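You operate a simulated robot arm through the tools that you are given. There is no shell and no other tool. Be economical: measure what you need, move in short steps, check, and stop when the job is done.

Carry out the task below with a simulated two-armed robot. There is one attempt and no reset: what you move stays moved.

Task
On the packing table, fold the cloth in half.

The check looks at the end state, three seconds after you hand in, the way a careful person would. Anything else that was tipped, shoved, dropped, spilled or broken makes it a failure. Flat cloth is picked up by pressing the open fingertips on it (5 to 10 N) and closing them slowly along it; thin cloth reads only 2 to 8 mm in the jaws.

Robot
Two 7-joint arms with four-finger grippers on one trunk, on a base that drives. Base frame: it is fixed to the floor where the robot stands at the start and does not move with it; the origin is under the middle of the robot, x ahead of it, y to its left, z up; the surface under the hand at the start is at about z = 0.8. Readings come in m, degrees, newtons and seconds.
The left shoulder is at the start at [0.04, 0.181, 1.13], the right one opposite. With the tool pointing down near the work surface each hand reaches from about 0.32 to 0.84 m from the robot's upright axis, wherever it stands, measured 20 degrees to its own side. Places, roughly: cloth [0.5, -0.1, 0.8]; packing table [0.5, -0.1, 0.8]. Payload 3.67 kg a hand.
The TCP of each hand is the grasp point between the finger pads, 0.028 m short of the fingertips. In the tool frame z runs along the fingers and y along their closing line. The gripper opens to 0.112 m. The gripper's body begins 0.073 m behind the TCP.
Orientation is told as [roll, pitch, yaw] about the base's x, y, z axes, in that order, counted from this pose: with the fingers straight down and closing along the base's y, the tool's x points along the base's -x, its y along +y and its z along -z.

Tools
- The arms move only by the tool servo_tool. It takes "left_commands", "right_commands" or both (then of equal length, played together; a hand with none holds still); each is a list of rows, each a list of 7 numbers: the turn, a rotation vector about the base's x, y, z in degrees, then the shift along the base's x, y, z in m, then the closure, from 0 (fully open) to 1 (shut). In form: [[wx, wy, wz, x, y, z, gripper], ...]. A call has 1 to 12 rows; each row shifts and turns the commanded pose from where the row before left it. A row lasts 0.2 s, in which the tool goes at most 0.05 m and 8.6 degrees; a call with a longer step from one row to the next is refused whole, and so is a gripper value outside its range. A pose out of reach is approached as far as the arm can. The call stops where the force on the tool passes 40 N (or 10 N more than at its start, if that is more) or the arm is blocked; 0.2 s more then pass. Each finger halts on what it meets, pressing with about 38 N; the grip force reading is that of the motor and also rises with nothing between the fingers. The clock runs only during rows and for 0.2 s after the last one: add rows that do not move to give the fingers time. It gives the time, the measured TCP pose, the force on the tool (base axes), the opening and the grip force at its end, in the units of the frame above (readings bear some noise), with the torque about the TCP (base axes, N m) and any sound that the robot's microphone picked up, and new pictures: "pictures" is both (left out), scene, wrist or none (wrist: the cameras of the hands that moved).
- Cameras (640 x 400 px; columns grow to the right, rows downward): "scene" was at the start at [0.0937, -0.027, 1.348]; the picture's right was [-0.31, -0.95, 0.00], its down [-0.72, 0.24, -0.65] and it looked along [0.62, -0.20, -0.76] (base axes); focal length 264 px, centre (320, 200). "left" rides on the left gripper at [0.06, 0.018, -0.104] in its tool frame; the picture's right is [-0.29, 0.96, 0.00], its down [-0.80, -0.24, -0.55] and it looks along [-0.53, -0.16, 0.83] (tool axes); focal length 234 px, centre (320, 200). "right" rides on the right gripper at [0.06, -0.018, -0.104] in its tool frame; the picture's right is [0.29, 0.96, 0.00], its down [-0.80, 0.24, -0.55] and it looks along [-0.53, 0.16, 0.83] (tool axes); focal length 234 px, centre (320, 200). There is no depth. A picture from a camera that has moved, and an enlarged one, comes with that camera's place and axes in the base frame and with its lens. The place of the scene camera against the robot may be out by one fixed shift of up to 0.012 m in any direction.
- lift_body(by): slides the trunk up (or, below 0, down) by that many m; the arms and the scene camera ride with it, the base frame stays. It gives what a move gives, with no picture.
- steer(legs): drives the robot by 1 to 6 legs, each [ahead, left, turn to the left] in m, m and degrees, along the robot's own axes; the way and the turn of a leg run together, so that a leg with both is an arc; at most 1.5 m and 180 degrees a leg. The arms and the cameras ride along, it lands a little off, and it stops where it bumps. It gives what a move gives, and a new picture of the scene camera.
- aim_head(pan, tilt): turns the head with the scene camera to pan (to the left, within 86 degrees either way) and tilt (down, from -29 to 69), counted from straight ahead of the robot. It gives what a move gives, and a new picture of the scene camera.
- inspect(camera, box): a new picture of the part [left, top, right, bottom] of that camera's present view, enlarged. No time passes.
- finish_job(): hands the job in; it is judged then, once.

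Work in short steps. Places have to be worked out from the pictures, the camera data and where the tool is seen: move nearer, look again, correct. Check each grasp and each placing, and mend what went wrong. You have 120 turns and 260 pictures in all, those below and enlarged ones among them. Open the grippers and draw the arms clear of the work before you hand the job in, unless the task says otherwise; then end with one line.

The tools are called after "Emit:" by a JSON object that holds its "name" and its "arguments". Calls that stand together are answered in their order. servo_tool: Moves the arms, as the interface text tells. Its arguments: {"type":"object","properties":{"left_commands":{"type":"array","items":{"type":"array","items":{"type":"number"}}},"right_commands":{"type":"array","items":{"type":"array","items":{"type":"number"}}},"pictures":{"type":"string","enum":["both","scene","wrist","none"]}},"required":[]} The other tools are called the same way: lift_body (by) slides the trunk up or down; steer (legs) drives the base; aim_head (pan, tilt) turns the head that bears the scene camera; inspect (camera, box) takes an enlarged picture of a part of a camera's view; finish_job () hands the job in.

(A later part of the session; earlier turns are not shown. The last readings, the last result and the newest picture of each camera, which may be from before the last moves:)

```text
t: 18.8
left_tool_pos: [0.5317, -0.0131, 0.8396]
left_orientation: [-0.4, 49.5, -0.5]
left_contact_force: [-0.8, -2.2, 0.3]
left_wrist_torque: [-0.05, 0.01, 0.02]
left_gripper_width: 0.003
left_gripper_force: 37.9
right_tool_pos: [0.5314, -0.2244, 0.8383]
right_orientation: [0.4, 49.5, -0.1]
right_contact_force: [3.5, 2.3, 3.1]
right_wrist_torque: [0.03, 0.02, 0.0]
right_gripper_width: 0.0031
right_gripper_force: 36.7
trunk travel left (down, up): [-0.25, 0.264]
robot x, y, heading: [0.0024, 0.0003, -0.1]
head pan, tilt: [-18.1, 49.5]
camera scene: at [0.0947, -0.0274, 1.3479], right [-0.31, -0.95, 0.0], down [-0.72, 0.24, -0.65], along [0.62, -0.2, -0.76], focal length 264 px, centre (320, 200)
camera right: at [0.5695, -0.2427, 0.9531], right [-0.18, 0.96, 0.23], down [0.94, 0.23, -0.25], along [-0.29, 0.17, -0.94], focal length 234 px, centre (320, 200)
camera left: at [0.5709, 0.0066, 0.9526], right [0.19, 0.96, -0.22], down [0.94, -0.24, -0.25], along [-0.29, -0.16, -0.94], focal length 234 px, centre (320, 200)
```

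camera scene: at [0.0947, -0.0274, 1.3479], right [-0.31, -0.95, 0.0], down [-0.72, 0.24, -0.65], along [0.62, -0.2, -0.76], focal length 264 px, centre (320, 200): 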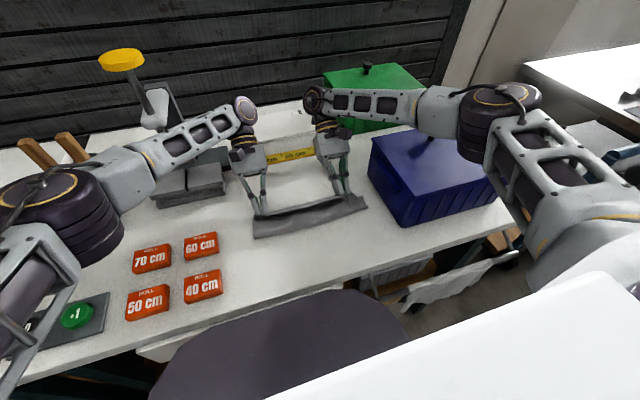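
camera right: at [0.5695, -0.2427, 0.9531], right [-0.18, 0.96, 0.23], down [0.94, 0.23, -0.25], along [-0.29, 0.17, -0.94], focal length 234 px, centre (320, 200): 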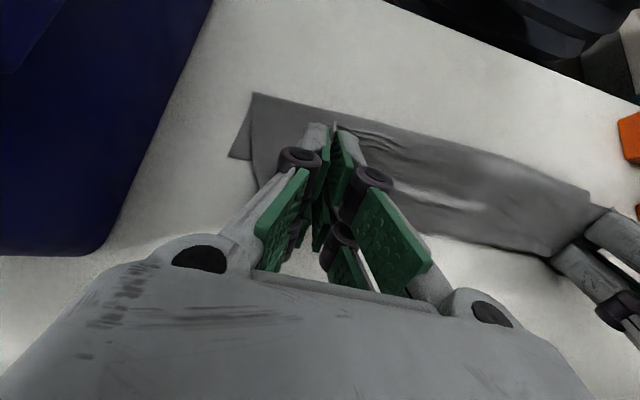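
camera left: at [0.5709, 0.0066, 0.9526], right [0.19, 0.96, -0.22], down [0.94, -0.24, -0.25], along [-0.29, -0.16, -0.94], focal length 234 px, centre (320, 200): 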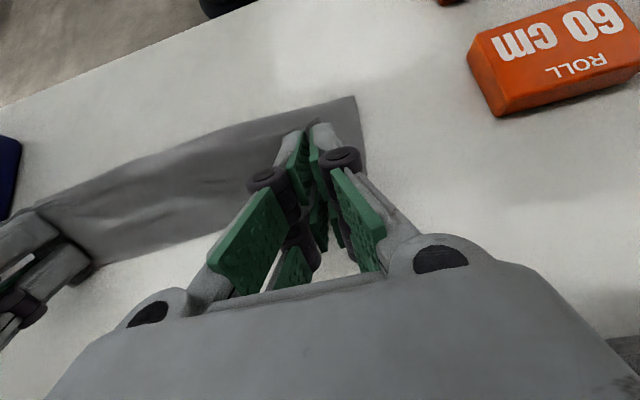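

The fold looks neat, but I need to know where the lower layer's far edge is relative to the hem, so I zoom in.

Emit:
{"name": "inspect", "arguments": {"camera": "scene", "box": [230, 140, 390, 250]}}

Emit:
{"name": "inspect", "arguments": {"camera": "right", "box": [340, 100, 640, 300]}}

```text
3.64 times, centred on (310, 195) of scene
camera zoom: at [0.0947, -0.0274, 1.3479], right [-0.31, -0.95, 0.0], down [-0.72, 0.24, -0.65], along [0.62, -0.2, -0.76], focal length 958 px, centre (356, 218)
```

zoom: 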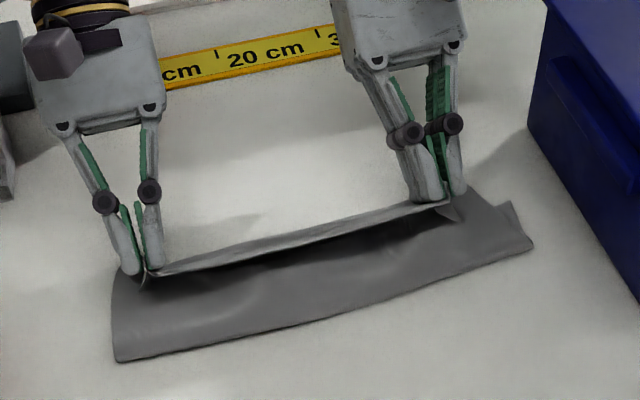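

```text
2.00 times, centred on (490, 200) of right
camera zoom: at [0.5695, -0.2427, 0.9531], right [-0.18, 0.96, 0.23], down [0.94, 0.23, -0.25], along [-0.29, 0.17, -0.94], focal length 468 px, centre (-20, 200)
```

zoom: 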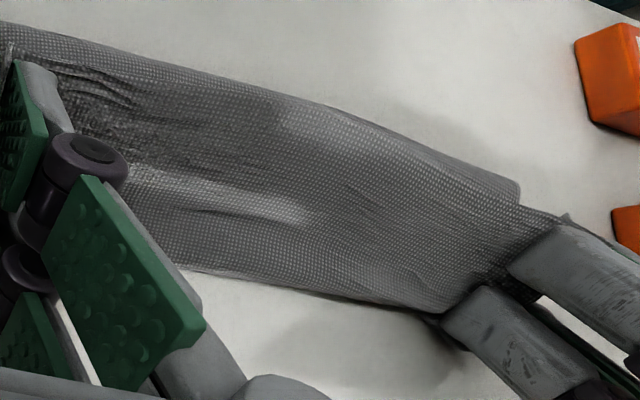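

The lower layer's far corner is visible at (0.519,-0.288), so the far edge stayed put, but the fold line sits too far forward (≈0.465) with the hem curling at the grips. I pull the hem back low while tilting further, so the fold rolls back toward x≈0.41.

Emit:
{"name": "servo_tool", "arguments": {"left_commands": [[0, 2, 0, -0.005, 0, 0.006, 1], [0, 3, 0, -0.012, 0, 0.004, 1], [0, 3, 0, -0.012, 0, 0, 1], [0, 3, 0, -0.012, 0, 0, 1], [0, 3, 0, -0.012, 0, -0.004, 1], [0, 2, 0, -0.008, 0, -0.008, 1]], "right_commands": [[0, 2, 0, -0.005, 0, 0.006, 1], [0, 3, 0, -0.012, 0, 0.004, 1], [0, 3, 0, -0.012, 0, 0, 1], [0, 3, 0, -0.012, 0, 0, 1], [0, 3, 0, -0.012, 0, -0.004, 1], [0, 2, 0, -0.008, 0, -0.008, 1]]}}

Emit:
{"name": "inspect", "arguments": {"camera": "scene", "box": [230, 140, 390, 250]}}

```text
t: 20.2
left_tool_pos: [0.4691, -0.0131, 0.838]
left_orientation: [-0.6, 65.6, -0.5]
left_contact_force: [2.1, -2.6, 0.7]
left_wrist_torque: [-0.03, -0.01, 0.0]
left_gripper_width: 0.0012
left_gripper_force: 35.1
right_tool_pos: [0.4691, -0.2228, 0.8381]
right_orientation: [0.4, 65.6, -0.2]
right_contact_force: [1.6, 2.9, 0.8]
right_wrist_torque: [0.05, 0.03, -0.01]
right_gripper_width: 0.0024
right_gripper_force: 42.1
trunk travel left (down, up): [-0.25, 0.264]
robot x, y, heading: [-0.0009, -0.0019, -0.0]
head pan, tilt: [-18.1, 49.5]
camera scene: at [0.0943, -0.0271, 1.348], right [-0.31, -0.95, 0.0], down [-0.72, 0.24, -0.65], along [0.62, -0.2, -0.76], focal length 264 px, centre (320, 200)
camera right: at [0.5383, -0.2424, 0.936], right [-0.11, 0.96, 0.27], down [0.84, 0.23, -0.5], along [-0.54, 0.17, -0.83], focal length 234 px, centre (320, 200)
camera left: at [0.5389, 0.0065, 0.9346], right [0.12, 0.96, -0.27], down [0.83, -0.24, -0.5], along [-0.54, -0.16, -0.83], focal length 234 px, centre (320, 200)
```

scene: 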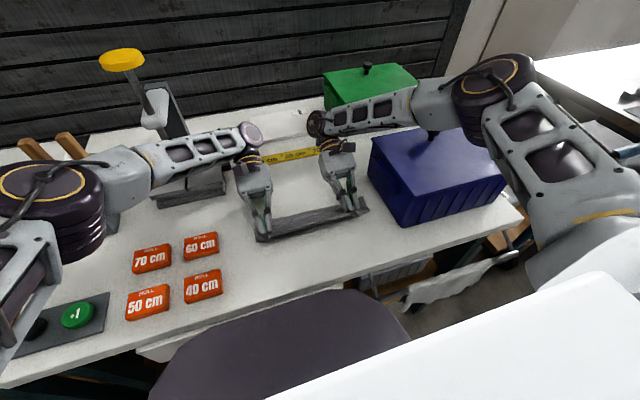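
right: 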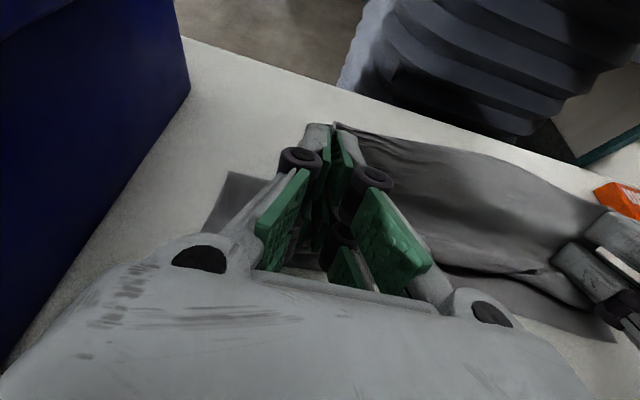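
left: 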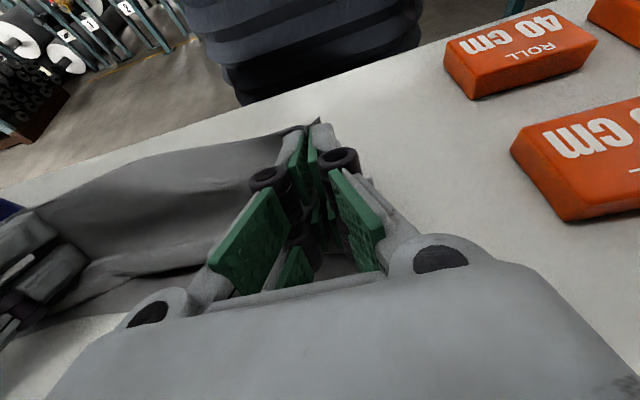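

```text
3.64 times, centred on (310, 195) of scene
camera zoom: at [0.0943, -0.0271, 1.348], right [-0.31, -0.95, 0.0], down [-0.72, 0.24, -0.65], along [0.62, -0.2, -0.76], focal length 958 px, centre (356, 218)
```

zoom: 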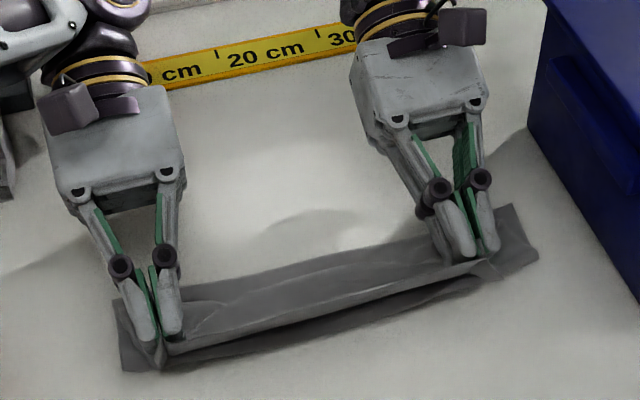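

The pinch makes the hem curl the wrong way for a near-to-far fold. A better way is to lift the cloth hanging from the hem, lay its free half down trailing toward the robot, then bring the hem back over it, which suits the grip direction. I lift straight up first.

Emit:
{"name": "servo_tool", "arguments": {"left_commands": [[0, 0, 0, -0.004, 0, 0.02, 1], [0, 0, 0, -0.004, 0, 0.022, 1], [0, 0, 0, -0.004, 0, 0.022, 1], [0, 0, 0, -0.004, 0, 0.022, 1], [0, 0, 0, -0.004, 0, 0.022, 1], [0, 0, 0, -0.004, 0, 0.022, 1], [0, 0, 0, -0.004, 0, 0.022, 1], [0, 0, 0, -0.004, 0, 0.022, 1], [0, 0, 0, -0.004, 0, 0.022, 1], [0, 0, 0, -0.004, 0, 0.022, 1], [0, 0, 0, 0, 0, 0.022, 1], [0, 0, 0, 0, 0, 0, 1]], "right_commands": [[0, 0, 0, -0.004, 0, 0.02, 1], [0, 0, 0, -0.004, 0, 0.022, 1], [0, 0, 0, -0.004, 0, 0.022, 1], [0, 0, 0, -0.004, 0, 0.022, 1], [0, 0, 0, -0.004, 0, 0.022, 1], [0, 0, 0, -0.004, 0, 0.022, 1], [0, 0, 0, -0.004, 0, 0.022, 1], [0, 0, 0, -0.004, 0, 0.022, 1], [0, 0, 0, -0.004, 0, 0.022, 1], [0, 0, 0, -0.004, 0, 0.022, 1], [0, 0, 0, 0, 0, 0.022, 1], [0, 0, 0, 0, 0, 0, 1]]}}

Emit:
{"name": "inspect", "arguments": {"camera": "scene", "box": [220, 120, 400, 250]}}

```text
t: 22.8
left_tool_pos: [0.4181, -0.0138, 1.0724]
left_orientation: [-0.7, 65.5, -0.4]
left_contact_force: [2.3, 0.3, -0.2]
left_wrist_torque: [0.0, -0.02, 0.0]
left_gripper_width: 0.0028
left_gripper_force: 36.6
left hand out of reach, approached as far as the arm can: row 10, 11
right_tool_pos: [0.3946, -0.2096, 1.0525]
right_orientation: [0.5, 65.5, -0.1]
right_contact_force: [3.6, -0.8, 2.2]
right_wrist_torque: [-0.03, 0.01, 0.04]
right_gripper_width: 0.0012
right_gripper_force: 37.2
right hand out of reach, approached as far as the arm can: row 8, 9, 10, 11
trunk travel left (down, up): [-0.25, 0.264]
robot x, y, heading: [0.0011, 0.0018, -0.1]
head pan, tilt: [-18.1, 49.5]
camera scene: at [0.0949, -0.0274, 1.3479], right [-0.31, -0.95, 0.0], down [-0.72, 0.24, -0.65], along [0.62, -0.2, -0.76], focal length 264 px, centre (320, 200)
camera right: at [0.4639, -0.2299, 1.1523], right [-0.11, 0.96, 0.27], down [0.84, 0.23, -0.49], along [-0.54, 0.17, -0.83], focal length 234 px, centre (320, 200)
camera left: at [0.4866, 0.0049, 1.169], right [0.12, 0.96, -0.27], down [0.84, -0.24, -0.49], along [-0.54, -0.17, -0.83], focal length 234 px, centre (320, 200)
```

scene: 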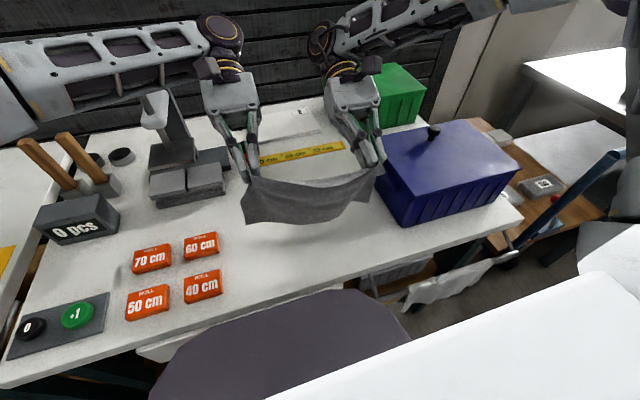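
right: 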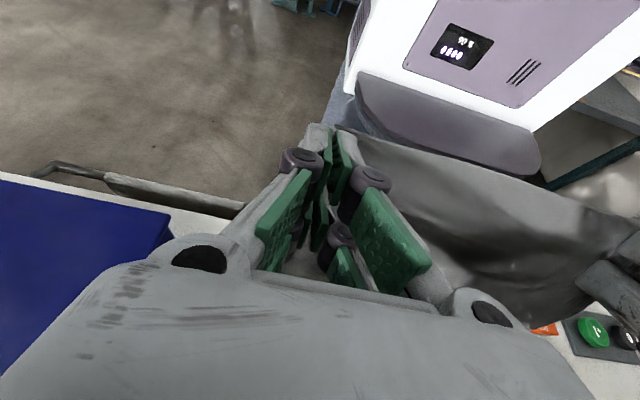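
left: 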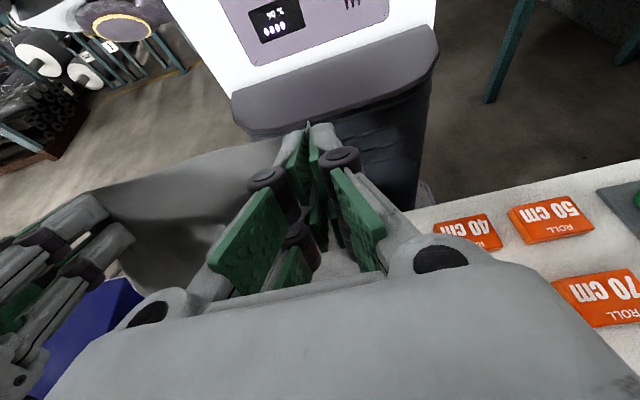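

```text
3.08 times, centred on (310, 185) of scene
camera zoom: at [0.0949, -0.0274, 1.3479], right [-0.31, -0.95, 0.0], down [-0.72, 0.24, -0.65], along [0.62, -0.2, -0.76], focal length 811 px, centre (351, 246)
```

zoom: 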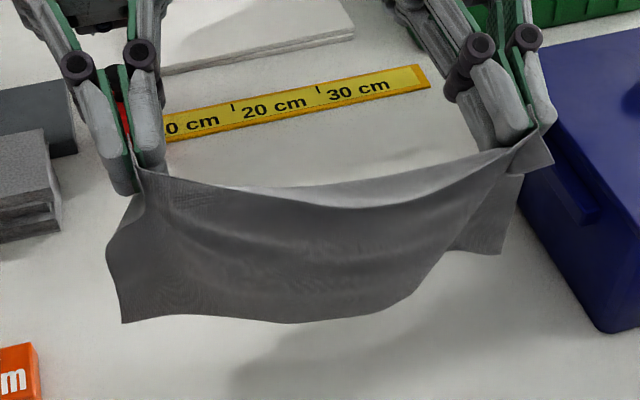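

The cloth now hangs free from the hem. I reduce the tilt and level the two hands before laying it down.

Emit:
{"name": "servo_tool", "arguments": {"left_commands": [[0, -7, 0, -0.006, 0, 0, 1], [0, -7, 0, -0.006, 0, 0, 1], [0, -7, 0, -0.006, 0, 0, 1], [0, -7, 0, 0, 0, 0, 1], [0, 0, 0, 0, 0, 0, 1]], "right_commands": [[0, -7, 0, 0.001, -0.004, 0.006, 1], [0, -7, 0, 0.001, -0.004, 0.006, 1], [0, -7, 0, 0.002, -0.004, 0.006, 1], [0, -7, 0, 0, 0, 0, 1], [0, 0, 0, 0, 0, 0, 1]], "pictures": "scene"}}

```text
t: 24.0
left_tool_pos: [0.4003, -0.0141, 1.0711]
left_orientation: [-0.4, 37.5, -0.3]
left_contact_force: [0.2, -6.2, -0.6]
left_wrist_torque: [-0.1, 0.01, 0.09]
left_gripper_width: 0.0026
left_gripper_force: 41.6
right_tool_pos: [0.3996, -0.2231, 1.0731]
right_orientation: [0.5, 37.5, -0.2]
right_contact_force: [-0.3, 3.8, -1.7]
right_wrist_torque: [0.06, 0.04, -0.03]
right_gripper_width: 0.0036
right_gripper_force: 44.0
trunk travel left (down, up): [-0.25, 0.264]
robot x, y, heading: [-0.0016, -0.0008, -0.2]
head pan, tilt: [-18.1, 49.5]
camera scene: at [0.0945, -0.0267, 1.348], right [-0.31, -0.95, 0.0], down [-0.72, 0.24, -0.65], along [0.62, -0.2, -0.76], focal length 264 px, centre (320, 200)
```

scene: 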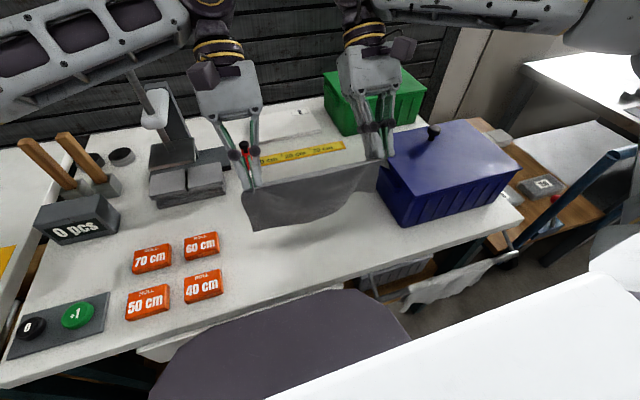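

Hands are level and the cloth is taut; its bottom edge hangs at about (0.465, z 0.85). I move back and down until the free edge touches, then sweep forward so it trails toward the robot.

Emit:
{"name": "servo_tool", "arguments": {"left_commands": [[0, 0, 0, -0.025, -0.001, -0.015, 1], [0, 0, 0, -0.025, -0.001, -0.02, 1], [0, 0, 0, 0, 0, -0.02, 1], [0, 0, 0, 0, 0, -0.01, 1], [0, 2, 0, 0.015, 0, -0.002, 1], [0, 2, 0, 0.02, 0, -0.002, 1], [0, 2, 0, 0.02, 0, -0.004, 1], [0, 2, 0, 0.02, 0, -0.006, 1], [0, 0, 0, 0.02, 0, -0.008, 1], [0, 0, 0, 0.02, 0, -0.01, 1]], "right_commands": [[0, 0, 0, -0.025, 0.001, -0.015, 1], [0, 0, 0, -0.025, 0.001, -0.02, 1], [0, 0, 0, 0, 0, -0.02, 1], [0, 0, 0, 0, 0, -0.01, 1], [0, 2, 0, 0.015, 0, -0.002, 1], [0, 2, 0, 0.02, 0, -0.002, 1], [0, 2, 0, 0.02, 0, -0.004, 1], [0, 2, 0, 0.02, 0, -0.006, 1], [0, 0, 0, 0.02, 0, -0.008, 1], [0, 0, 0, 0.02, 0, -0.01, 1]]}}

```text
t: 26.2
left_tool_pos: [0.4645, -0.0156, 0.9732]
left_orientation: [-0.4, 45.5, -0.3]
left_contact_force: [-1.3, -0.7, -1.5]
left_wrist_torque: [0.0, 0.03, -0.03]
left_gripper_width: 0.0036
left_gripper_force: 41.1
right_tool_pos: [0.4654, -0.221, 0.9741]
right_orientation: [0.5, 45.5, -0.2]
right_contact_force: [0.6, 0.9, 1.3]
right_wrist_torque: [0.03, 0.0, -0.06]
right_gripper_width: 0.002
right_gripper_force: 35.1
trunk travel left (down, up): [-0.25, 0.264]
robot x, y, heading: [0.0016, 0.001, 0.0]
head pan, tilt: [-18.1, 49.5]
camera scene: at [0.0953, -0.0271, 1.3479], right [-0.31, -0.95, 0.0], down [-0.72, 0.24, -0.65], along [0.62, -0.2, -0.76], focal length 264 px, centre (320, 200)
camera right: at [0.4967, -0.2399, 1.0906], right [-0.19, 0.96, 0.21], down [0.96, 0.23, -0.18], along [-0.22, 0.17, -0.96], focal length 234 px, centre (320, 200)
camera left: at [0.4963, 0.0031, 1.0889], right [0.2, 0.96, -0.21], down [0.95, -0.24, -0.18], along [-0.22, -0.16, -0.96], focal length 234 px, centre (320, 200)
```

scene: 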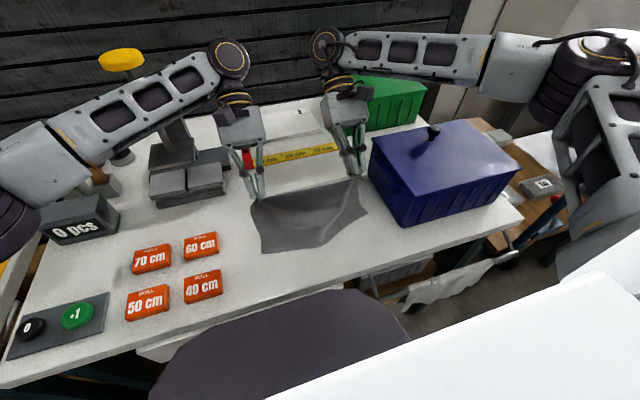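
right: 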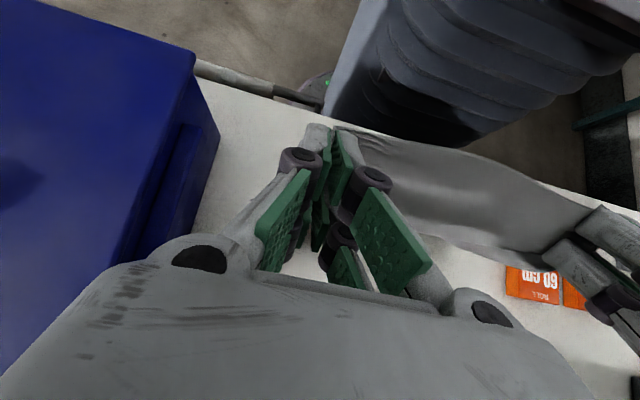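
left: 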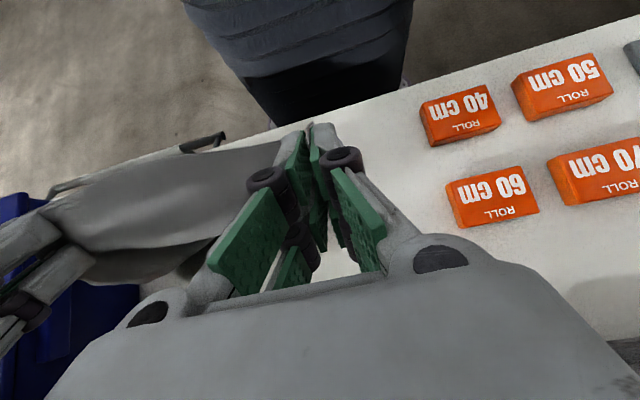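

The free edge is starting to trail (left at x≈0.43, right ≈0.46, tips at 0.445). I keep sweeping forward and lowering.

Emit:
{"name": "servo_tool", "arguments": {"left_commands": [[0, 0, 0, 0.016, 0, -0.008, 1], [0, 0, 0, 0.016, 0, -0.008, 1], [0, 0, 0, 0.016, 0, -0.008, 1], [0, 0, 0, 0.016, 0, -0.008, 1], [0, -3, 0, 0.016, 0, -0.008, 1], [0, -3, 0, 0.014, 0, -0.008, 1]], "right_commands": [[0, 0, 0, 0.016, 0, -0.008, 1], [0, 0, 0, 0.016, 0, -0.008, 1], [0, 0, 0, 0.016, 0, -0.008, 1], [0, 0, 0, 0.016, 0, -0.008, 1], [0, -3, 0, 0.016, 0, -0.008, 1], [0, -3, 0, 0.014, 0, -0.008, 1]]}}

Emit:
{"name": "inspect", "arguments": {"camera": "scene", "box": [220, 130, 400, 260]}}

```text
t: 27.6
left_tool_pos: [0.5588, -0.0148, 0.9263]
left_orientation: [-0.3, 39.5, -0.4]
left_contact_force: [1.5, -0.6, 0.9]
left_wrist_torque: [0.0, 0.02, 0.03]
left_gripper_width: 0.0029
left_gripper_force: 35.5
right_tool_pos: [0.5585, -0.2223, 0.9261]
right_orientation: [0.5, 39.5, 0.0]
right_contact_force: [-0.2, 0.0, -0.3]
right_wrist_torque: [0.02, 0.0, -0.07]
right_gripper_width: 0.0032
right_gripper_force: 44.5
trunk travel left (down, up): [-0.25, 0.264]
robot x, y, heading: [0.0008, 0.0024, -0.1]
head pan, tilt: [-18.1, 49.5]
camera scene: at [0.0946, -0.0271, 1.348], right [-0.31, -0.95, 0.0], down [-0.72, 0.24, -0.65], along [0.62, -0.2, -0.76], focal length 264 px, centre (320, 200)
camera right: at [0.5774, -0.2399, 1.0464], right [-0.21, 0.96, 0.19], down [0.97, 0.23, -0.08], along [-0.12, 0.17, -0.98], focal length 234 px, centre (320, 200)
camera left: at [0.5785, 0.0035, 1.0443], right [0.22, 0.96, -0.19], down [0.97, -0.24, -0.08], along [-0.12, -0.16, -0.98], focal length 234 px, centre (320, 200)
```

scene: 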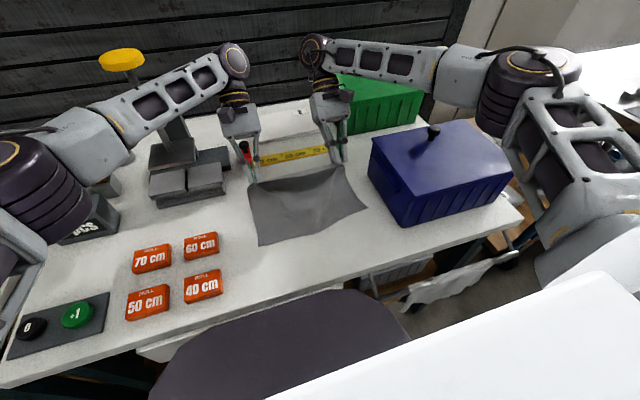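
right: 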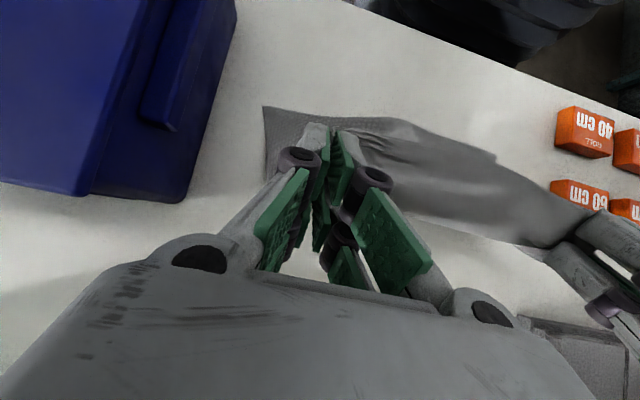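
left: 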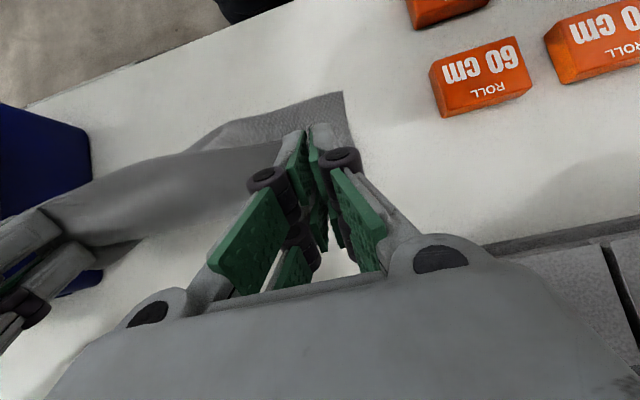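

```text
3.08 times, centred on (310, 195) of scene
camera zoom: at [0.0946, -0.0271, 1.348], right [-0.31, -0.95, 0.0], down [-0.72, 0.24, -0.65], along [0.62, -0.2, -0.76], focal length 811 px, centre (351, 215)
```

zoom: 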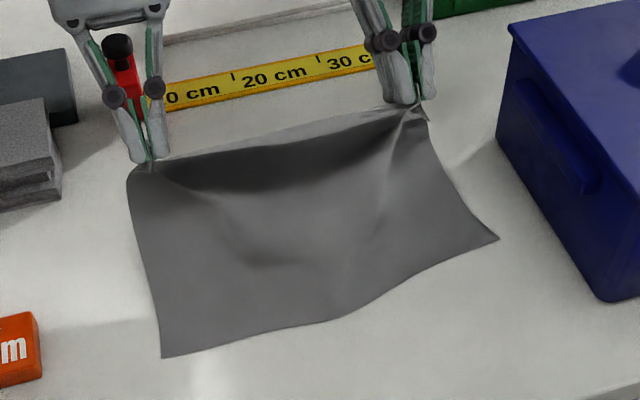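

Now the cloth trails correctly toward the robot. I lay it down further, reducing tilt, to flatten it before bringing the hem back over.

Emit:
{"name": "servo_tool", "arguments": {"left_commands": [[0, -4, 0, 0.012, 0, -0.014, 1], [0, -4, 0, 0.012, 0, -0.014, 1], [0, -4, 0, 0.012, 0, -0.014, 1], [0, -4, 0, 0.012, 0, -0.014, 1], [0, -4, 0, 0.01, 0, -0.014, 1], [0, -4, 0, 0.008, 0, -0.012, 1]], "right_commands": [[0, -4, 0, 0.012, -0.001, -0.014, 1], [0, -4, 0, 0.012, -0.001, -0.014, 1], [0, -4, 0, 0.012, -0.001, -0.014, 1], [0, -4, 0, 0.012, -0.001, -0.014, 1], [0, -4, 0, 0.01, 0, -0.014, 1], [0, -4, 0, 0.008, 0, -0.012, 1]]}}

Emit:
{"name": "inspect", "arguments": {"camera": "scene", "box": [220, 130, 400, 260]}}

```text
t: 29.0
left_tool_pos: [0.6239, -0.0146, 0.8446]
left_orientation: [-0.2, 15.5, -0.3]
left_contact_force: [-0.3, -5.4, 0.3]
left_wrist_torque: [-0.11, -0.02, 0.13]
left_gripper_width: 0.0032
left_gripper_force: 36.1
right_tool_pos: [0.6239, -0.2234, 0.8434]
right_orientation: [0.7, 15.5, -0.1]
right_contact_force: [0.4, 4.0, 0.0]
right_wrist_torque: [-0.23, 0.04, 0.11]
right_gripper_width: 0.0021
right_gripper_force: 34.5
trunk travel left (down, up): [-0.25, 0.264]
robot x, y, heading: [0.0023, -0.0012, 0.0]
head pan, tilt: [-18.1, 49.5]
camera scene: at [0.0938, -0.0271, 1.348], right [-0.31, -0.95, 0.0], down [-0.72, 0.24, -0.65], along [0.62, -0.2, -0.76], focal length 264 px, centre (320, 200)
camera right: at [0.5933, -0.2437, 0.9619], right [-0.27, 0.96, 0.09], down [0.92, 0.23, 0.32], along [0.29, 0.17, -0.94], focal length 234 px, centre (320, 200)
camera left: at [0.5933, 0.004, 0.9605], right [0.28, 0.96, -0.08], down [0.92, -0.24, 0.32], along [0.29, -0.16, -0.94], focal length 234 px, centre (320, 200)
```

scene: 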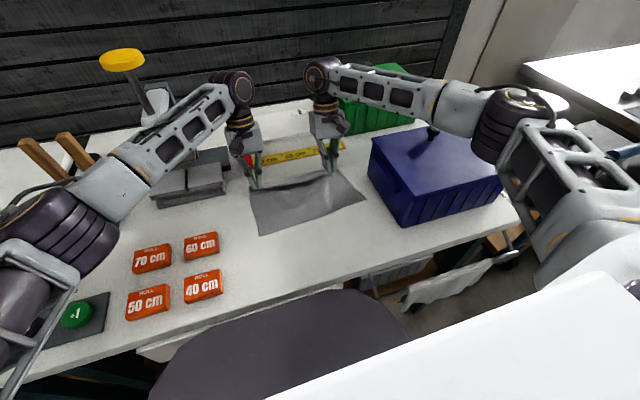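
right: 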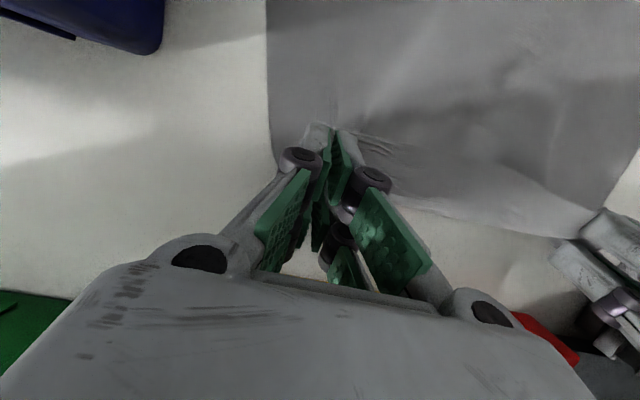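
left: 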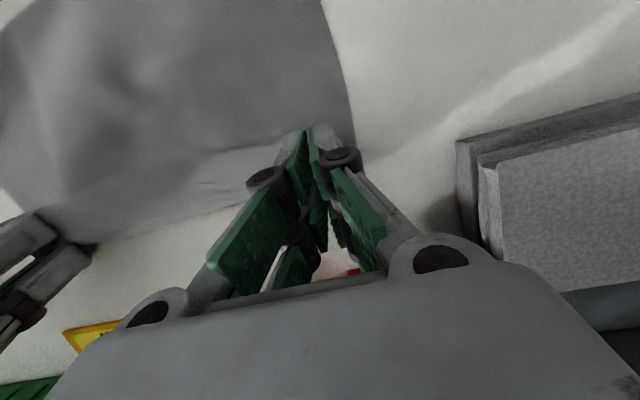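

```text
3.08 times, centred on (310, 195) of scene
camera zoom: at [0.0938, -0.0271, 1.348], right [-0.31, -0.95, 0.0], down [-0.72, 0.24, -0.65], along [0.62, -0.2, -0.76], focal length 811 px, centre (351, 215)
```

zoom: 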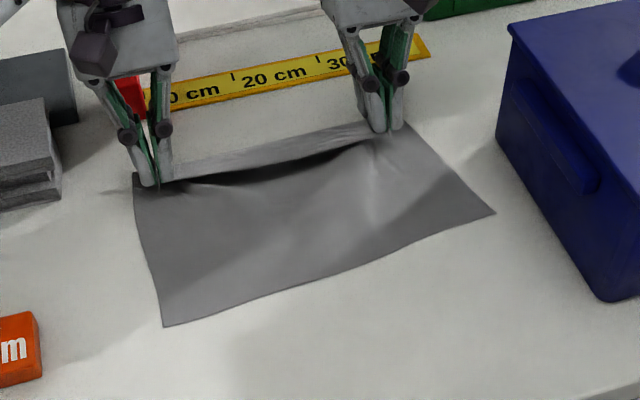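

Near edge runs from (0.476,0.007) to (0.504,-0.294), a 5° skew. Now I bring the hem back over in an arc, matching that skew (left tip to x≈0.488, right to ≈0.508, 2 cm to the right) and stop just above the lower layer.

Emit:
{"name": "servo_tool", "arguments": {"left_commands": [[0, -5, 0, -0.004, -0.002, 0.02, 1], [0, -5, 0, -0.012, -0.002, 0.02, 1], [0, -5, 0, -0.018, -0.002, 0.018, 1], [0, 0, 0, -0.02, -0.002, 0.006, 1], [0, 0, 0, -0.02, -0.003, -0.004, 1], [0, 0, 0, -0.02, -0.003, -0.012, 1], [0, 0, 0, -0.018, -0.003, -0.018, 1], [0, 0, 0, -0.014, -0.003, -0.016, 1], [0, 0, 0, -0.01, 0, -0.012, 1]], "right_commands": [[0, -5, 0, -0.003, -0.002, 0.02, 1], [0, -5, 0, -0.01, -0.002, 0.02, 1], [0, -5, 0, -0.015, -0.002, 0.018, 1], [0, 0, 0, -0.017, -0.002, 0.006, 1], [0, 0, 0, -0.018, -0.003, -0.004, 1], [0, 0, 0, -0.017, -0.003, -0.012, 1], [0, 0, 0, -0.015, -0.003, -0.018, 1], [0, 0, 0, -0.012, -0.003, -0.016, 1], [0, 0, 0, -0.009, 0, -0.012, 1]]}}

Emit:
{"name": "inspect", "arguments": {"camera": "scene", "box": [220, 130, 400, 260]}}

```text
t: 31.0
left_tool_pos: [0.488, -0.0362, 0.8475]
left_orientation: [-0.2, 0.5, -0.2]
left_contact_force: [0.6, -6.6, 2.3]
left_wrist_torque: [-0.14, 0.0, 0.07]
left_gripper_width: 0.0012
left_gripper_force: 37.7
right_tool_pos: [0.5074, -0.2442, 0.847]
right_orientation: [0.6, 0.5, -0.1]
right_contact_force: [-0.4, 6.3, -1.2]
right_wrist_torque: [0.21, 0.03, -0.06]
right_gripper_width: 0.0032
right_gripper_force: 42.9
trunk travel left (down, up): [-0.25, 0.264]
robot x, y, heading: [-0.0023, 0.0019, -0.2]
head pan, tilt: [-18.1, 49.5]
camera scene: at [0.0935, -0.0272, 1.3481], right [-0.31, -0.95, 0.0], down [-0.72, 0.24, -0.65], along [0.62, -0.2, -0.76], focal length 264 px, centre (320, 200)
camera right: at [0.4478, -0.2635, 0.953], right [-0.29, 0.96, 0.01], down [0.8, 0.23, 0.55], along [0.52, 0.17, -0.83], focal length 234 px, centre (320, 200)
camera left: at [0.4282, -0.0166, 0.9509], right [0.29, 0.96, -0.01], down [0.8, -0.24, 0.55], along [0.52, -0.16, -0.84], focal length 234 px, centre (320, 200)
```

scene: 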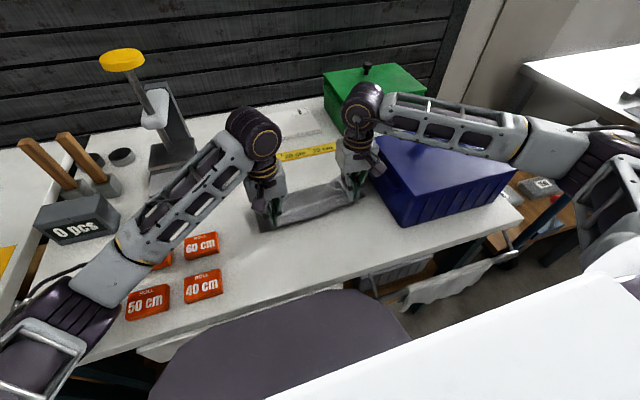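
right: 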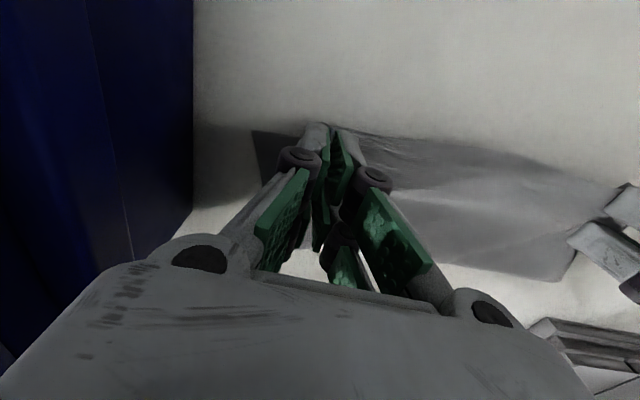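
left: 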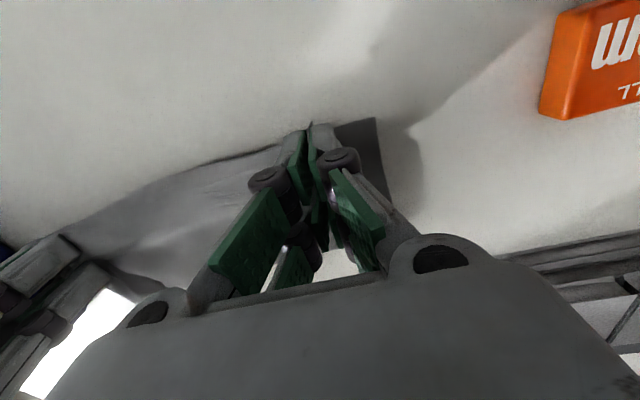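

```text
3.08 times, centred on (310, 195) of scene
camera zoom: at [0.0935, -0.0272, 1.3481], right [-0.31, -0.95, 0.0], down [-0.72, 0.24, -0.65], along [0.62, -0.2, -0.76], focal length 811 px, centre (351, 215)
```

zoom: 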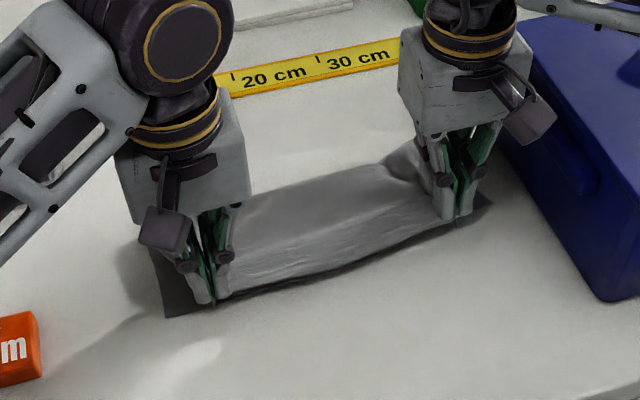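

The hem now lies over the near edge with the fold at x≈0.595. I lower to light contact so that opening the fingers spreads the gathers out again.

Emit:
{"name": "servo_tool", "arguments": {"left_commands": [[0, 0, 0, 0, 0, -0.008, 1], [0, 0, 0, 0, 0, -0.005, 1], [0, 0, 0, 0, 0, -0.003, 1]], "right_commands": [[0, 0, 0, 0, 0, -0.008, 1], [0, 0, 0, 0, 0, -0.005, 1], [0, 0, 0, 0, 0, -0.003, 1]], "pictures": "none"}}

```text
t: 31.8
left_tool_pos: [0.4873, -0.0357, 0.8294]
left_orientation: [-0.2, 0.6, -0.2]
left_contact_force: [1.2, -7.3, 1.7]
left_wrist_torque: [-0.16, -0.09, 0.02]
left_gripper_width: 0.0026
left_gripper_force: 36.2
right_tool_pos: [0.5069, -0.2443, 0.8324]
right_orientation: [0.6, 0.6, 0.0]
right_contact_force: [-1.0, 6.5, 0.6]
right_wrist_torque: [0.1, 0.0, -0.09]
right_gripper_width: 0.0031
right_gripper_force: 42.3
trunk travel left (down, up): [-0.25, 0.264]
robot x, y, heading: [-0.0021, -0.0018, -0.0]
head pan, tilt: [-18.1, 49.5]
```

No contact yet; I go down a couple more millimetres.

Emit:
{"name": "servo_tool", "arguments": {"left_commands": [[0, 0, 0, 0, 0, -0.002, 1], [0, 0, 0, 0, 0, -0.001, 1]], "right_commands": [[0, 0, 0, 0, 0, -0.002, 1], [0, 0, 0, 0, 0, -0.001, 1]], "pictures": "none"}}

```text
t: 32.4
left_tool_pos: [0.4875, -0.0355, 0.8297]
left_orientation: [-0.3, 0.5, -0.4]
left_contact_force: [1.3, -6.6, 2.2]
left_wrist_torque: [-0.16, -0.02, 0.06]
left_gripper_width: 0.0027
left_gripper_force: 35.5
right_tool_pos: [0.5071, -0.2438, 0.8297]
right_orientation: [0.7, 0.5, -0.1]
right_contact_force: [-0.6, 6.5, 6.3]
right_wrist_torque: [0.21, -0.06, -0.07]
right_gripper_width: 0.0019
right_gripper_force: 38.7
trunk travel left (down, up): [-0.25, 0.264]
robot x, y, heading: [0.0022, 0.0005, 0.1]
head pan, tilt: [-18.1, 49.5]
```

Right touches at 6 N, left barely; I press the left 1 mm more and open slowly to spread the gathers.

Emit:
{"name": "servo_tool", "arguments": {"left_commands": [[0, 0, 0, 0, 0, -0.0012, 0.97], [0, 0, 0, 0, 0, 0, 0.93], [0, 0, 0, 0, 0, 0, 0.88], [0, 0, 0, 0, 0, 0, 0.83], [0, 0, 0, 0, 0, 0, 0.78], [0, 0, 0, 0, 0, 0, 0.73], [0, 0, 0, 0, 0, 0, 0.68], [0, 0, 0, 0, 0, 0, 0.64], [0, 0, 0, 0, 0, 0, 0.6], [0, 0, 0, 0, 0, 0, 0.6]], "right_commands": [[0, 0, 0, 0, 0, 0, 0.97], [0, 0, 0, 0, 0, 0, 0.93], [0, 0, 0, 0, 0, 0, 0.88], [0, 0, 0, 0, 0, 0, 0.83], [0, 0, 0, 0, 0, 0, 0.78], [0, 0, 0, 0, 0, 0, 0.73], [0, 0, 0, 0, 0, 0, 0.68], [0, 0, 0, 0, 0, 0, 0.64], [0, 0, 0, 0, 0, 0, 0.6], [0, 0, 0, 0, 0, 0, 0.6]]}}

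Emit:
{"name": "inspect", "arguments": {"camera": "scene", "box": [220, 130, 400, 260]}}

```text
t: 34.6
left_tool_pos: [0.4864, -0.0351, 0.8275]
left_orientation: [-0.1, 0.5, -0.2]
left_contact_force: [-0.2, 0.7, 11.7]
left_wrist_torque: [-0.03, -0.03, 0.02]
left_gripper_width: 0.045
left_gripper_force: 2.9
right_tool_pos: [0.5081, -0.2429, 0.8289]
right_orientation: [0.5, 0.4, -0.1]
right_contact_force: [-0.5, 1.4, 2.9]
right_wrist_torque: [-0.03, -0.01, -0.04]
right_gripper_width: 0.0443
right_gripper_force: 0.0
trunk travel left (down, up): [-0.25, 0.264]
robot x, y, heading: [-0.0037, -0.0039, 0.1]
head pan, tilt: [-18.1, 49.5]
camera scene: at [0.0927, -0.0269, 1.3481], right [-0.31, -0.95, 0.0], down [-0.72, 0.24, -0.65], along [0.62, -0.2, -0.76], focal length 264 px, centre (320, 200)
camera right: at [0.4476, -0.2637, 0.934], right [-0.29, 0.96, 0.01], down [0.8, 0.23, 0.55], along [0.52, 0.17, -0.84], focal length 234 px, centre (320, 200)
camera left: at [0.4278, -0.0166, 0.9314], right [0.29, 0.96, 0.0], down [0.8, -0.24, 0.55], along [0.52, -0.16, -0.84], focal length 234 px, centre (320, 200)
```

scene: 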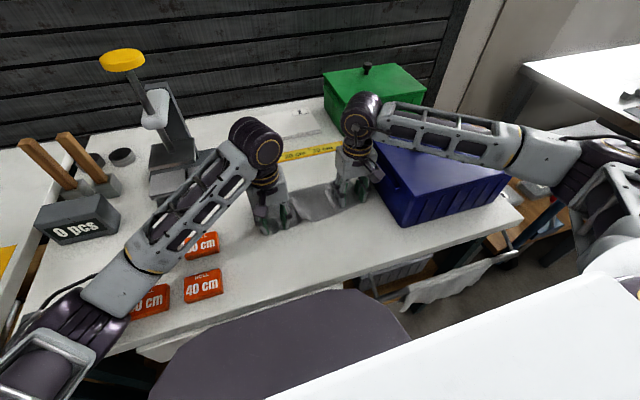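
right: 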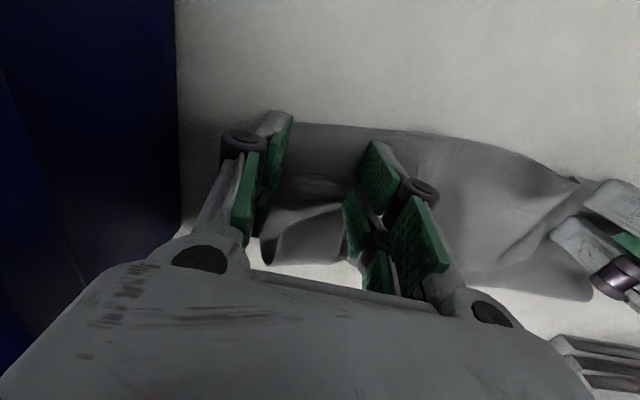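
left: 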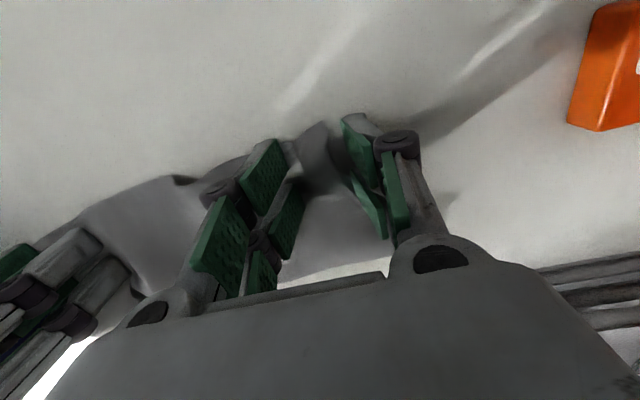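

```text
3.08 times, centred on (310, 195) of scene
camera zoom: at [0.0927, -0.0269, 1.3481], right [-0.31, -0.95, 0.0], down [-0.72, 0.24, -0.65], along [0.62, -0.2, -0.76], focal length 811 px, centre (351, 215)
```

zoom: 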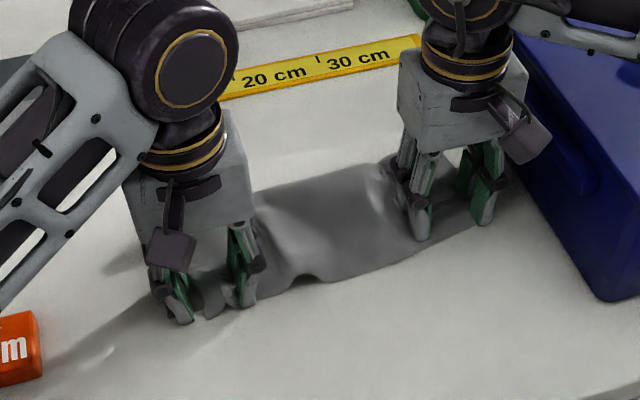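

The inner fingers nudged some cloth inward. I lift both hands straight up and look at what's there.

Emit:
{"name": "servo_tool", "arguments": {"left_commands": [[0, 0, 0, 0, 0, 0.01, 0.6], [0, 0, 0, 0, 0, 0.03, 0.6], [0, 0, 0, -0.02, 0.02, 0.04, 0.6], [0, 0, 0, -0.02, 0.04, 0.03, 0.6], [0, 0, 0, 0, 0.045, 0.02, 0.6]], "right_commands": [[0, 0, 0, 0, 0, 0.01, 0.6], [0, 0, 0, 0, 0, 0.03, 0.6], [0, 0, 0, 0, 0, 0.04, 0.6], [0, 0, 0, 0, 0, 0.045, 0.6], [0, 0, 0, -0.02, -0.03, 0.03, 0.6]]}}

Emit:
{"name": "inspect", "arguments": {"camera": "scene", "box": [220, 130, 400, 260]}}

```text
refused: row 4 steps farther than a row can; nothing moved
```

```text
3.08 times, centred on (310, 195) of scene
camera zoom: at [0.0927, -0.0269, 1.3481], right [-0.31, -0.95, 0.0], down [-0.72, 0.24, -0.65], along [0.62, -0.2, -0.76], focal length 811 px, centre (351, 215)
```

zoom: 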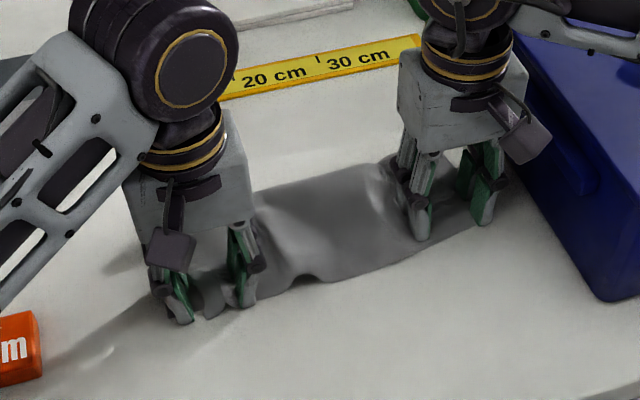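

One row was too long; I repeat the retreat with shorter steps.

Emit:
{"name": "servo_tool", "arguments": {"left_commands": [[0, 0, 0, 0, 0, 0.01, 0.6], [0, 0, 0, 0, 0, 0.03, 0.6], [0, 0, 0, -0.01, 0.02, 0.04, 0.6], [0, 0, 0, -0.02, 0.03, 0.03, 0.6], [0, 0, 0, -0.02, 0.04, 0.02, 0.6]], "right_commands": [[0, 0, 0, 0, 0, 0.01, 0.6], [0, 0, 0, 0, 0, 0.03, 0.6], [0, 0, 0, 0, 0, 0.04, 0.6], [0, 0, 0, 0, 0, 0.045, 0.6], [0, 0, 0, -0.02, -0.03, 0.03, 0.6]]}}

Emit:
{"name": "inspect", "arguments": {"camera": "scene", "box": [220, 130, 400, 260]}}

```text
t: 35.8
left_tool_pos: [0.4358, 0.0536, 0.9568]
left_orientation: [-0.1, 0.4, -0.3]
left_contact_force: [-0.8, -0.4, 0.7]
left_wrist_torque: [0.0, -0.02, 0.02]
left_gripper_width: 0.0447
left_gripper_force: 0.0
right_tool_pos: [0.4865, -0.2753, 0.9841]
right_orientation: [0.5, 0.5, -0.1]
right_contact_force: [-0.8, 0.0, 0.4]
right_wrist_torque: [-0.02, -0.06, -0.01]
right_gripper_width: 0.0448
right_gripper_force: 0.0
trunk travel left (down, up): [-0.25, 0.264]
robot x, y, heading: [0.0003, 0.002, -0.2]
head pan, tilt: [-18.1, 49.5]
camera scene: at [0.091, -0.027, 1.3482], right [-0.31, -0.95, 0.0], down [-0.72, 0.24, -0.65], along [0.62, -0.2, -0.76], focal length 264 px, centre (320, 200)
camera right: at [0.4267, -0.294, 1.0893], right [-0.29, 0.96, 0.01], down [0.8, 0.23, 0.55], along [0.52, 0.17, -0.84], focal length 234 px, centre (320, 200)
camera left: at [0.3761, 0.0731, 1.0612], right [0.29, 0.96, 0.0], down [0.8, -0.24, 0.55], along [0.52, -0.16, -0.84], focal length 234 px, centre (320, 200)
```

scene: 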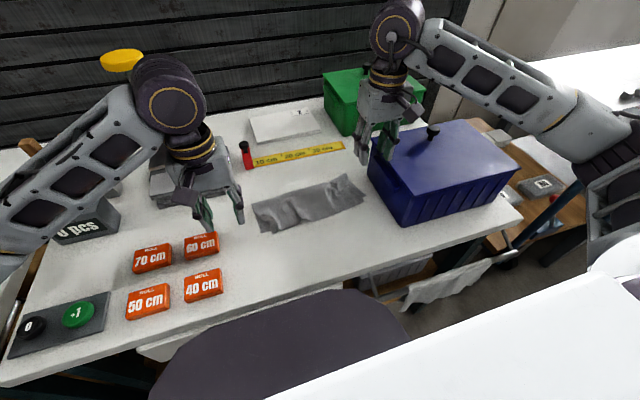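
right: 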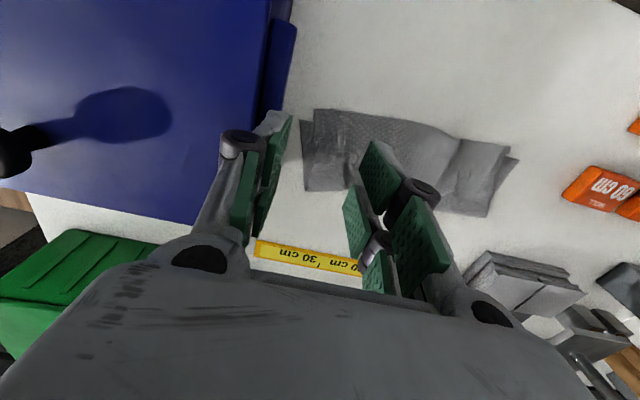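
left: 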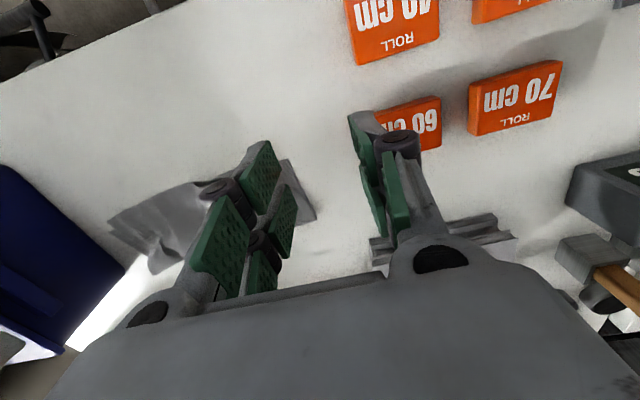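

```text
3.08 times, centred on (310, 195) of scene
camera zoom: at [0.091, -0.027, 1.3482], right [-0.31, -0.95, 0.0], down [-0.72, 0.24, -0.65], along [0.62, -0.2, -0.76], focal length 811 px, centre (351, 215)
```

zoom: 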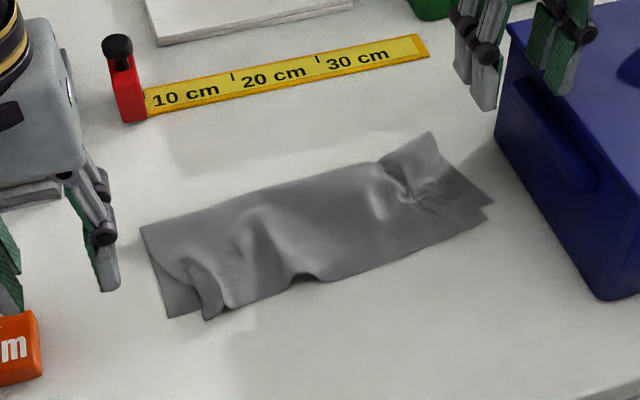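

The fold is good: hem near the lower edge, fold parallel. Only some bunching remains at the two hem corners, so I zoom in to plan smoothing.

Emit:
{"name": "inspect", "arguments": {"camera": "scene", "box": [245, 165, 375, 240]}}

Emit:
{"name": "inspect", "arguments": {"camera": "right", "box": [280, 90, 540, 240]}}

```text
4.92 times, centred on (310, 202) of scene
camera zoom: at [0.091, -0.027, 1.3482], right [-0.31, -0.95, 0.0], down [-0.72, 0.24, -0.65], along [0.62, -0.2, -0.76], focal length 1298 px, centre (369, 188)
```

zoom: 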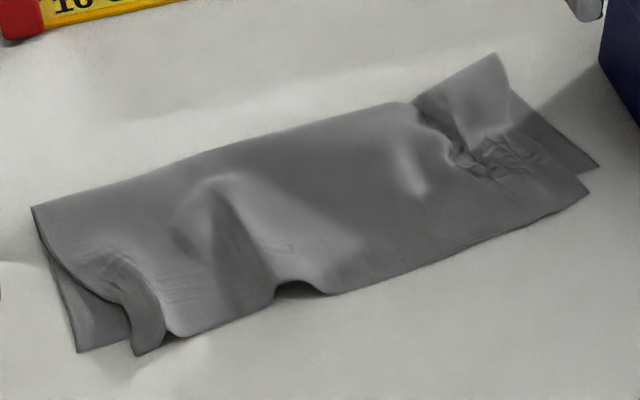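

```text
2.46 times, centred on (410, 165) of right
camera zoom: at [0.4267, -0.294, 1.0893], right [-0.29, 0.96, 0.01], down [0.8, 0.23, 0.55], along [0.52, 0.17, -0.84], focal length 576 px, centre (98, 286)
```

zoom: 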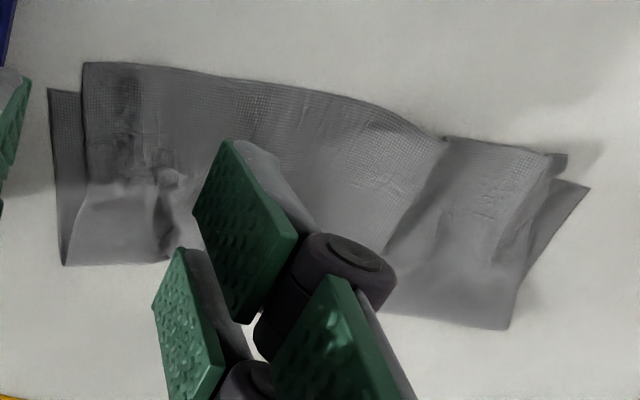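

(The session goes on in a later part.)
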